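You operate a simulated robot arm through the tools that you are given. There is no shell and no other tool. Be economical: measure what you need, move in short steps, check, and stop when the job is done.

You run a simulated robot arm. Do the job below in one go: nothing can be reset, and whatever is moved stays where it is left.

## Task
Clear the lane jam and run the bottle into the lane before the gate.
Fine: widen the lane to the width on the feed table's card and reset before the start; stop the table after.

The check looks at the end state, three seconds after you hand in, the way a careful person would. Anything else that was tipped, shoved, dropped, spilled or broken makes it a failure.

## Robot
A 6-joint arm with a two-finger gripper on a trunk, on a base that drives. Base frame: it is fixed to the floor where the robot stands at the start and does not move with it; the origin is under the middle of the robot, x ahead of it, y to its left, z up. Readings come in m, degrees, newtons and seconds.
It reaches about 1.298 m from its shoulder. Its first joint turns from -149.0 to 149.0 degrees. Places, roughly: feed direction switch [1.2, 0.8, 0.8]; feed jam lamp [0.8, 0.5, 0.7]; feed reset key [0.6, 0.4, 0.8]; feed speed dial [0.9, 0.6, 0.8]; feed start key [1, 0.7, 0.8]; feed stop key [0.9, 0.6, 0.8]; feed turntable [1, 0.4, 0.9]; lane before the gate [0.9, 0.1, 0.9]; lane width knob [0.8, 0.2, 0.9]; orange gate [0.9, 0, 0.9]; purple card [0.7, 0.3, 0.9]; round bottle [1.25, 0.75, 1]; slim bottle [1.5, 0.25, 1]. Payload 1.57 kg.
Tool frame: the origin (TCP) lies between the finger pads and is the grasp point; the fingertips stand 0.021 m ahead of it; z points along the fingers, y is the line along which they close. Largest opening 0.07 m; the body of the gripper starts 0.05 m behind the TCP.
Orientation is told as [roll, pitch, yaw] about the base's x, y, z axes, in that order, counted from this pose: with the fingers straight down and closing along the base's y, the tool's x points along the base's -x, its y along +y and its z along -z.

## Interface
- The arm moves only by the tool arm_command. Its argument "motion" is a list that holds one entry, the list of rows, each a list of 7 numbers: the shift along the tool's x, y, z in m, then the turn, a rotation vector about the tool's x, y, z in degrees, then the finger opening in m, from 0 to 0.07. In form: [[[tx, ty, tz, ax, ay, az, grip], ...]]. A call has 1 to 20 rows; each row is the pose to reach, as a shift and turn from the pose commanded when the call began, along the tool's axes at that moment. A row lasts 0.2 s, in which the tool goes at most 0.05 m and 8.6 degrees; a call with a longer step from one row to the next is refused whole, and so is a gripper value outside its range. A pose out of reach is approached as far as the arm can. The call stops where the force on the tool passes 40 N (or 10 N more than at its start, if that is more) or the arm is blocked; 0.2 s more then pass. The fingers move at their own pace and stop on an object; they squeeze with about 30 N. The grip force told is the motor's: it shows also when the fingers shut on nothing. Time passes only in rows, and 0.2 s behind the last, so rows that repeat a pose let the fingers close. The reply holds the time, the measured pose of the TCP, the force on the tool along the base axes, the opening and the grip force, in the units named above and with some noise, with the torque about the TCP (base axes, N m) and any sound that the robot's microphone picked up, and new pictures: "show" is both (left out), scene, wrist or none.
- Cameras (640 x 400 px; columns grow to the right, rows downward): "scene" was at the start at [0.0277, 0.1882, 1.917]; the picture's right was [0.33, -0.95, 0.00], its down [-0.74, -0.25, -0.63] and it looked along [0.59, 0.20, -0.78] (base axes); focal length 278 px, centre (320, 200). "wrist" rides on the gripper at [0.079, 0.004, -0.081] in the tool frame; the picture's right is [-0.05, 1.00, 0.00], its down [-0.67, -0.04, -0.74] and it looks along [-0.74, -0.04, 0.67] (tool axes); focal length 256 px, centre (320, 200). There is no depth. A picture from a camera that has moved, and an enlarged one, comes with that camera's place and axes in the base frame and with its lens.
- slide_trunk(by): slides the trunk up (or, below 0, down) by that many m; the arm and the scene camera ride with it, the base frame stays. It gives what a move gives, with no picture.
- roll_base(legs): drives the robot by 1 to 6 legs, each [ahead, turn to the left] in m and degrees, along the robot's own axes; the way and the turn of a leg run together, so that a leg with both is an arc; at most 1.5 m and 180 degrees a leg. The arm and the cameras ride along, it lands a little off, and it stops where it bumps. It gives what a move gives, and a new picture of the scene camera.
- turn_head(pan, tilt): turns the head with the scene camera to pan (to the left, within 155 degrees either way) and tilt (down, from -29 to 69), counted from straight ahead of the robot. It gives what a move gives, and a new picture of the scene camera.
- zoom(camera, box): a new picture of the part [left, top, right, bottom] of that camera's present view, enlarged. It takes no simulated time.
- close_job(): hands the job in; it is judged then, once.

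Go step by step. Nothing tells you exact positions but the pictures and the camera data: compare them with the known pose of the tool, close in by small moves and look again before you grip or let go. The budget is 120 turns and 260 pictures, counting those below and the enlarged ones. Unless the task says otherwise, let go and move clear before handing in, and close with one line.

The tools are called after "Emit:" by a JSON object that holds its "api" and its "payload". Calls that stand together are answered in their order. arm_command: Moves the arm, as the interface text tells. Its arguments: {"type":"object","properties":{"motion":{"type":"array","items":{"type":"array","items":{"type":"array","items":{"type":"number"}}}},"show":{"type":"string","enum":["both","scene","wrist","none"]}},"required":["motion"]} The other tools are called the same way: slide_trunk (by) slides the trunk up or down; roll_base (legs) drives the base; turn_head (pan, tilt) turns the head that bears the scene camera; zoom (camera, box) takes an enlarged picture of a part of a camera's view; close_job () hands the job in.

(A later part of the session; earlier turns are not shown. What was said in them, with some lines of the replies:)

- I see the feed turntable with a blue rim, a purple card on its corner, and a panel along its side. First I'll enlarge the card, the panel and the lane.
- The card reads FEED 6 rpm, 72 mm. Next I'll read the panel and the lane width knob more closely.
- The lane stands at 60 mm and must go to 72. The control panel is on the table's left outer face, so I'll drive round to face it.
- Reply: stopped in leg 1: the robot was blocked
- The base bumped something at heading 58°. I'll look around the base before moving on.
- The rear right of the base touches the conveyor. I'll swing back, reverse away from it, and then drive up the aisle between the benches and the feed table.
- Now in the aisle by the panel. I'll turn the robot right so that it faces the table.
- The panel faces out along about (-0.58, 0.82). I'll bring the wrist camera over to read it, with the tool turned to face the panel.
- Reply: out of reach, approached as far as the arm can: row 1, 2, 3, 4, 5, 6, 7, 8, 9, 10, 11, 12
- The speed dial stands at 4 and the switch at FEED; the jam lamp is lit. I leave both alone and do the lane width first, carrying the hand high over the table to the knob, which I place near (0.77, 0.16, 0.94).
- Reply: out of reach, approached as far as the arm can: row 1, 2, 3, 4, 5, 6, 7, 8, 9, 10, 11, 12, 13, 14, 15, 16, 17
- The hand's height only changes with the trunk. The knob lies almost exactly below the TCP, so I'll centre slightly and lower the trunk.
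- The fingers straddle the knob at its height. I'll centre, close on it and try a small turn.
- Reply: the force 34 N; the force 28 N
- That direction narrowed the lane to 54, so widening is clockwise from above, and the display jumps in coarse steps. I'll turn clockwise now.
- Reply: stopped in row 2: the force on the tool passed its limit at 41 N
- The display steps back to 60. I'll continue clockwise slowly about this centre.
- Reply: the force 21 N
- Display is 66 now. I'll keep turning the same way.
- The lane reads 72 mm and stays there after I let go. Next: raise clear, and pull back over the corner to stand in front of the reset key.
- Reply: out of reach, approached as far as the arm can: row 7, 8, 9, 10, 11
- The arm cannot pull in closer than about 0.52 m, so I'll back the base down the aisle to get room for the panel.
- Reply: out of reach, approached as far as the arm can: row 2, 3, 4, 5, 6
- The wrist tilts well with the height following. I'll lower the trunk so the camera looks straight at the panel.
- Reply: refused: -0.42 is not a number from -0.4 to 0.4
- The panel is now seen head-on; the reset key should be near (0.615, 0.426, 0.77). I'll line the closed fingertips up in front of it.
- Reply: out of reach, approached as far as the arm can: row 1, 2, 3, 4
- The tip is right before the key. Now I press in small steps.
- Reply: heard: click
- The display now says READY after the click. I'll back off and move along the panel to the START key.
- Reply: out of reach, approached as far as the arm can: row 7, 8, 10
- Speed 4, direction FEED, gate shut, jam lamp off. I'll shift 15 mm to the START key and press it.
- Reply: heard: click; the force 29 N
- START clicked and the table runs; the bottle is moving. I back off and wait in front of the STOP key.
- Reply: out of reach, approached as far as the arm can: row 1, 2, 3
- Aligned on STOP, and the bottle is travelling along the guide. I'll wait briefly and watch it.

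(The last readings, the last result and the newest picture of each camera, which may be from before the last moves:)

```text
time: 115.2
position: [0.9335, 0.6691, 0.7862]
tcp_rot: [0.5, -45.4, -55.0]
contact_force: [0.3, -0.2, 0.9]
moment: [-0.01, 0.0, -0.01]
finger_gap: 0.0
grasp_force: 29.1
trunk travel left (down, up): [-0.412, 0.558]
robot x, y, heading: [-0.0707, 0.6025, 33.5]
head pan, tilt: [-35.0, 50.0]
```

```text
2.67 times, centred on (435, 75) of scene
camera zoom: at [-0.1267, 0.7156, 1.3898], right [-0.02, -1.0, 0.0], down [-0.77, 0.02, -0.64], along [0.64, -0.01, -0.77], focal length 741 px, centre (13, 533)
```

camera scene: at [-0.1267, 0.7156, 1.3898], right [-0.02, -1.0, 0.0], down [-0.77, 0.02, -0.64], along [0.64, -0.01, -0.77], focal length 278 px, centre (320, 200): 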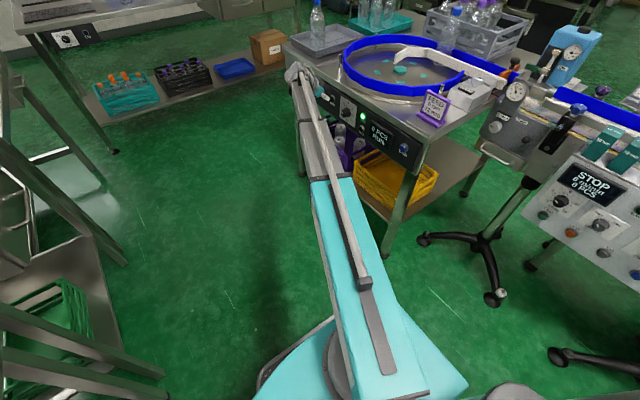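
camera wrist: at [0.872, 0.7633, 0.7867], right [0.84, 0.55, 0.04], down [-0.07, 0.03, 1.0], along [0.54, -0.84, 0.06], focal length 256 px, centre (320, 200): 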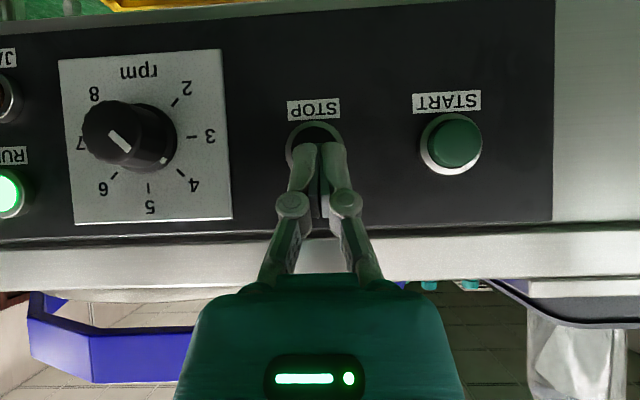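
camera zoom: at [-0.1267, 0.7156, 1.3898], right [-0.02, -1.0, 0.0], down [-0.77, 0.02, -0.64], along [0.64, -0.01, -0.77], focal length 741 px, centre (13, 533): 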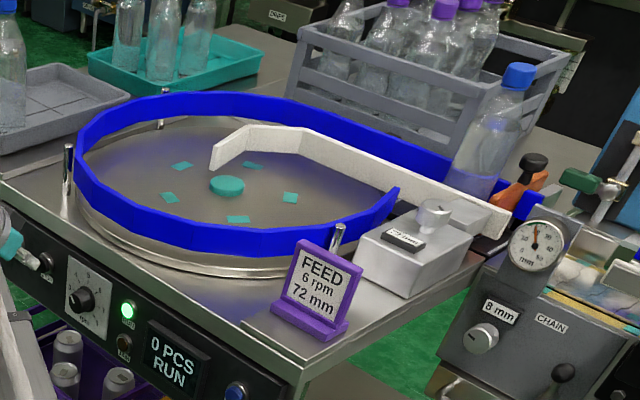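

The bottle has reached the lane just before the gate, so I press STOP now.

Emit:
{"api": "arm_command", "payload": {"motion": [[[-0.004, 0, 0.004, 0, 0, 0, 0], [-0.006, 0, 0.006, 0, 0, 0, 0], [-0.0075, 0, 0.0075, 0, 0, 0, 0], [-0.009, 0, 0.009, 0, 0, 0, 0], [-0.0105, 0, 0.0105, 0, 0, 0, 0]]], "show": "wrist"}}

Emit:
{"api": "zoom", "payload": {"camera": "scene", "box": [330, 0, 540, 150]}}

```text
time: 116.4
position: [0.9409, 0.6591, 0.7857]
tcp_rot: [0.4, -45.4, -55.1]
contact_force: [-18.7, 20.4, -5.3]
moment: [0.29, 0.18, -0.11]
finger_gap: 0.0061
grasp_force: 28.9
trunk travel left (down, up): [-0.412, 0.558]
robot x, y, heading: [-0.0716, 0.5956, 33.8]
head pan, tilt: [-35.0, 50.0]
heard: click
camera wrist: at [0.8791, 0.7534, 0.7868], right [0.84, 0.54, 0.04], down [-0.07, 0.03, 1.0], along [0.54, -0.84, 0.06], focal length 256 px, centre (320, 200)
```

wrist: 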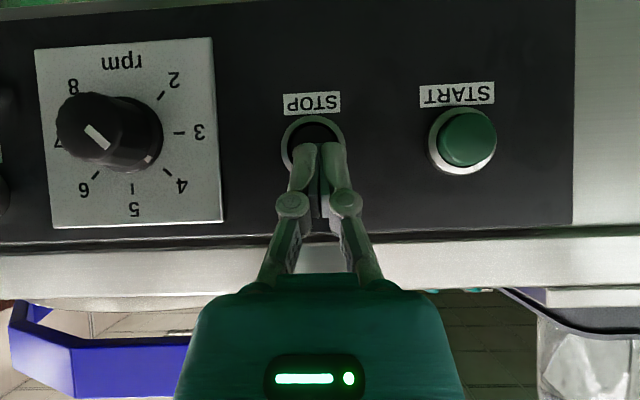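

```text
2.67 times, centred on (435, 75) of scene
camera zoom: at [-0.1276, 0.7172, 1.3895], right [-0.02, -1.0, 0.0], down [-0.77, 0.02, -0.64], along [0.64, -0.02, -0.77], focal length 741 px, centre (13, 533)
```

zoom: 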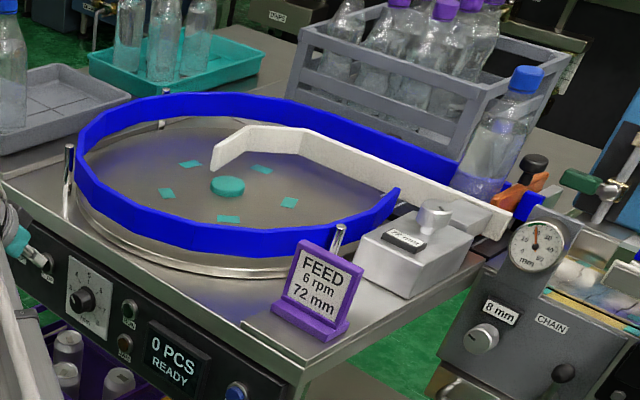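

The table has stopped (READY) with the bottle upright at the gate and the lane still at 72 mm. I'll move clear and take a last look.

Emit:
{"api": "arm_command", "payload": {"motion": [[[0.03, 0, -0.03, 0, 0, 0, 0], [0.06, 0, -0.06, 0, 0, 0, 0], [0.09, 0, -0.09, 0, 0, 0, 0], [0.09, 0, -0.09, 0, 0, 0, 0]]], "show": "both"}}

Emit:
{"api": "zoom", "payload": {"camera": "scene", "box": [410, 10, 540, 120]}}

```text
time: 117.4
position: [0.8705, 0.7605, 0.7863]
tcp_rot: [0.4, -45.5, -55.1]
contact_force: [0.0, -0.5, 0.3]
moment: [0.02, 0.02, 0.04]
finger_gap: 0.0002
grasp_force: 28.5
trunk travel left (down, up): [-0.412, 0.558]
robot x, y, heading: [-0.0682, 0.5984, 33.6]
head pan, tilt: [-35.0, 50.0]
camera scene: at [-0.1268, 0.7156, 1.3898], right [-0.02, -1.0, 0.0], down [-0.77, 0.02, -0.64], along [0.64, -0.01, -0.77], focal length 278 px, centre (320, 200)
camera wrist: at [0.8081, 0.8559, 0.7866], right [0.84, 0.54, 0.04], down [-0.07, 0.03, 1.0], along [0.54, -0.84, 0.06], focal length 256 px, centre (320, 200)
```

scene: 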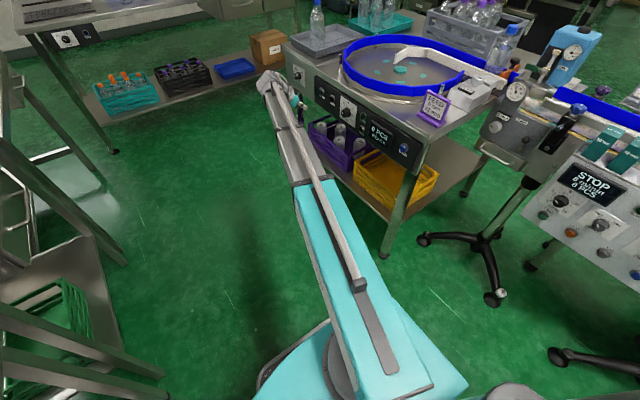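
wrist: 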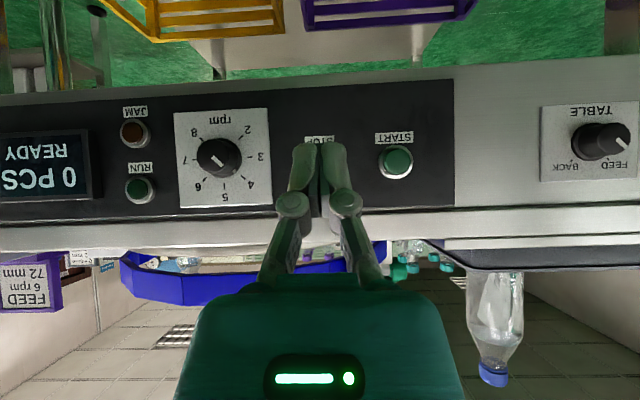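

```text
3.64 times, centred on (475, 65) of scene
camera zoom: at [-0.1268, 0.7156, 1.3898], right [-0.02, -1.0, 0.0], down [-0.77, 0.02, -0.64], along [0.64, -0.01, -0.77], focal length 1010 px, centre (-244, 691)
```

zoom: 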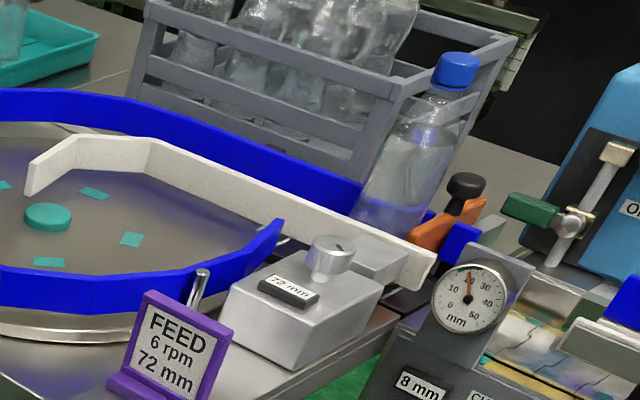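

The bottle stands in the lane before the shut gate, the table is stopped at READY, and the arm is clear.

Emit:
{"api": "close_job", "payload": {}}

```text
The job is handed in.
```

The jam is cleared and the bottle stands upright in the lane before the shut gate. The lane was widened to the card's 72 mm and the table reset before the start, and the table is now stopped. I left the speed dial where it was, at about 4 rpm; the card says 6 rpm, but you only asked for the width. While driving round at the start, the base bumped the conveyor once; I saw nothing tipped or moved.
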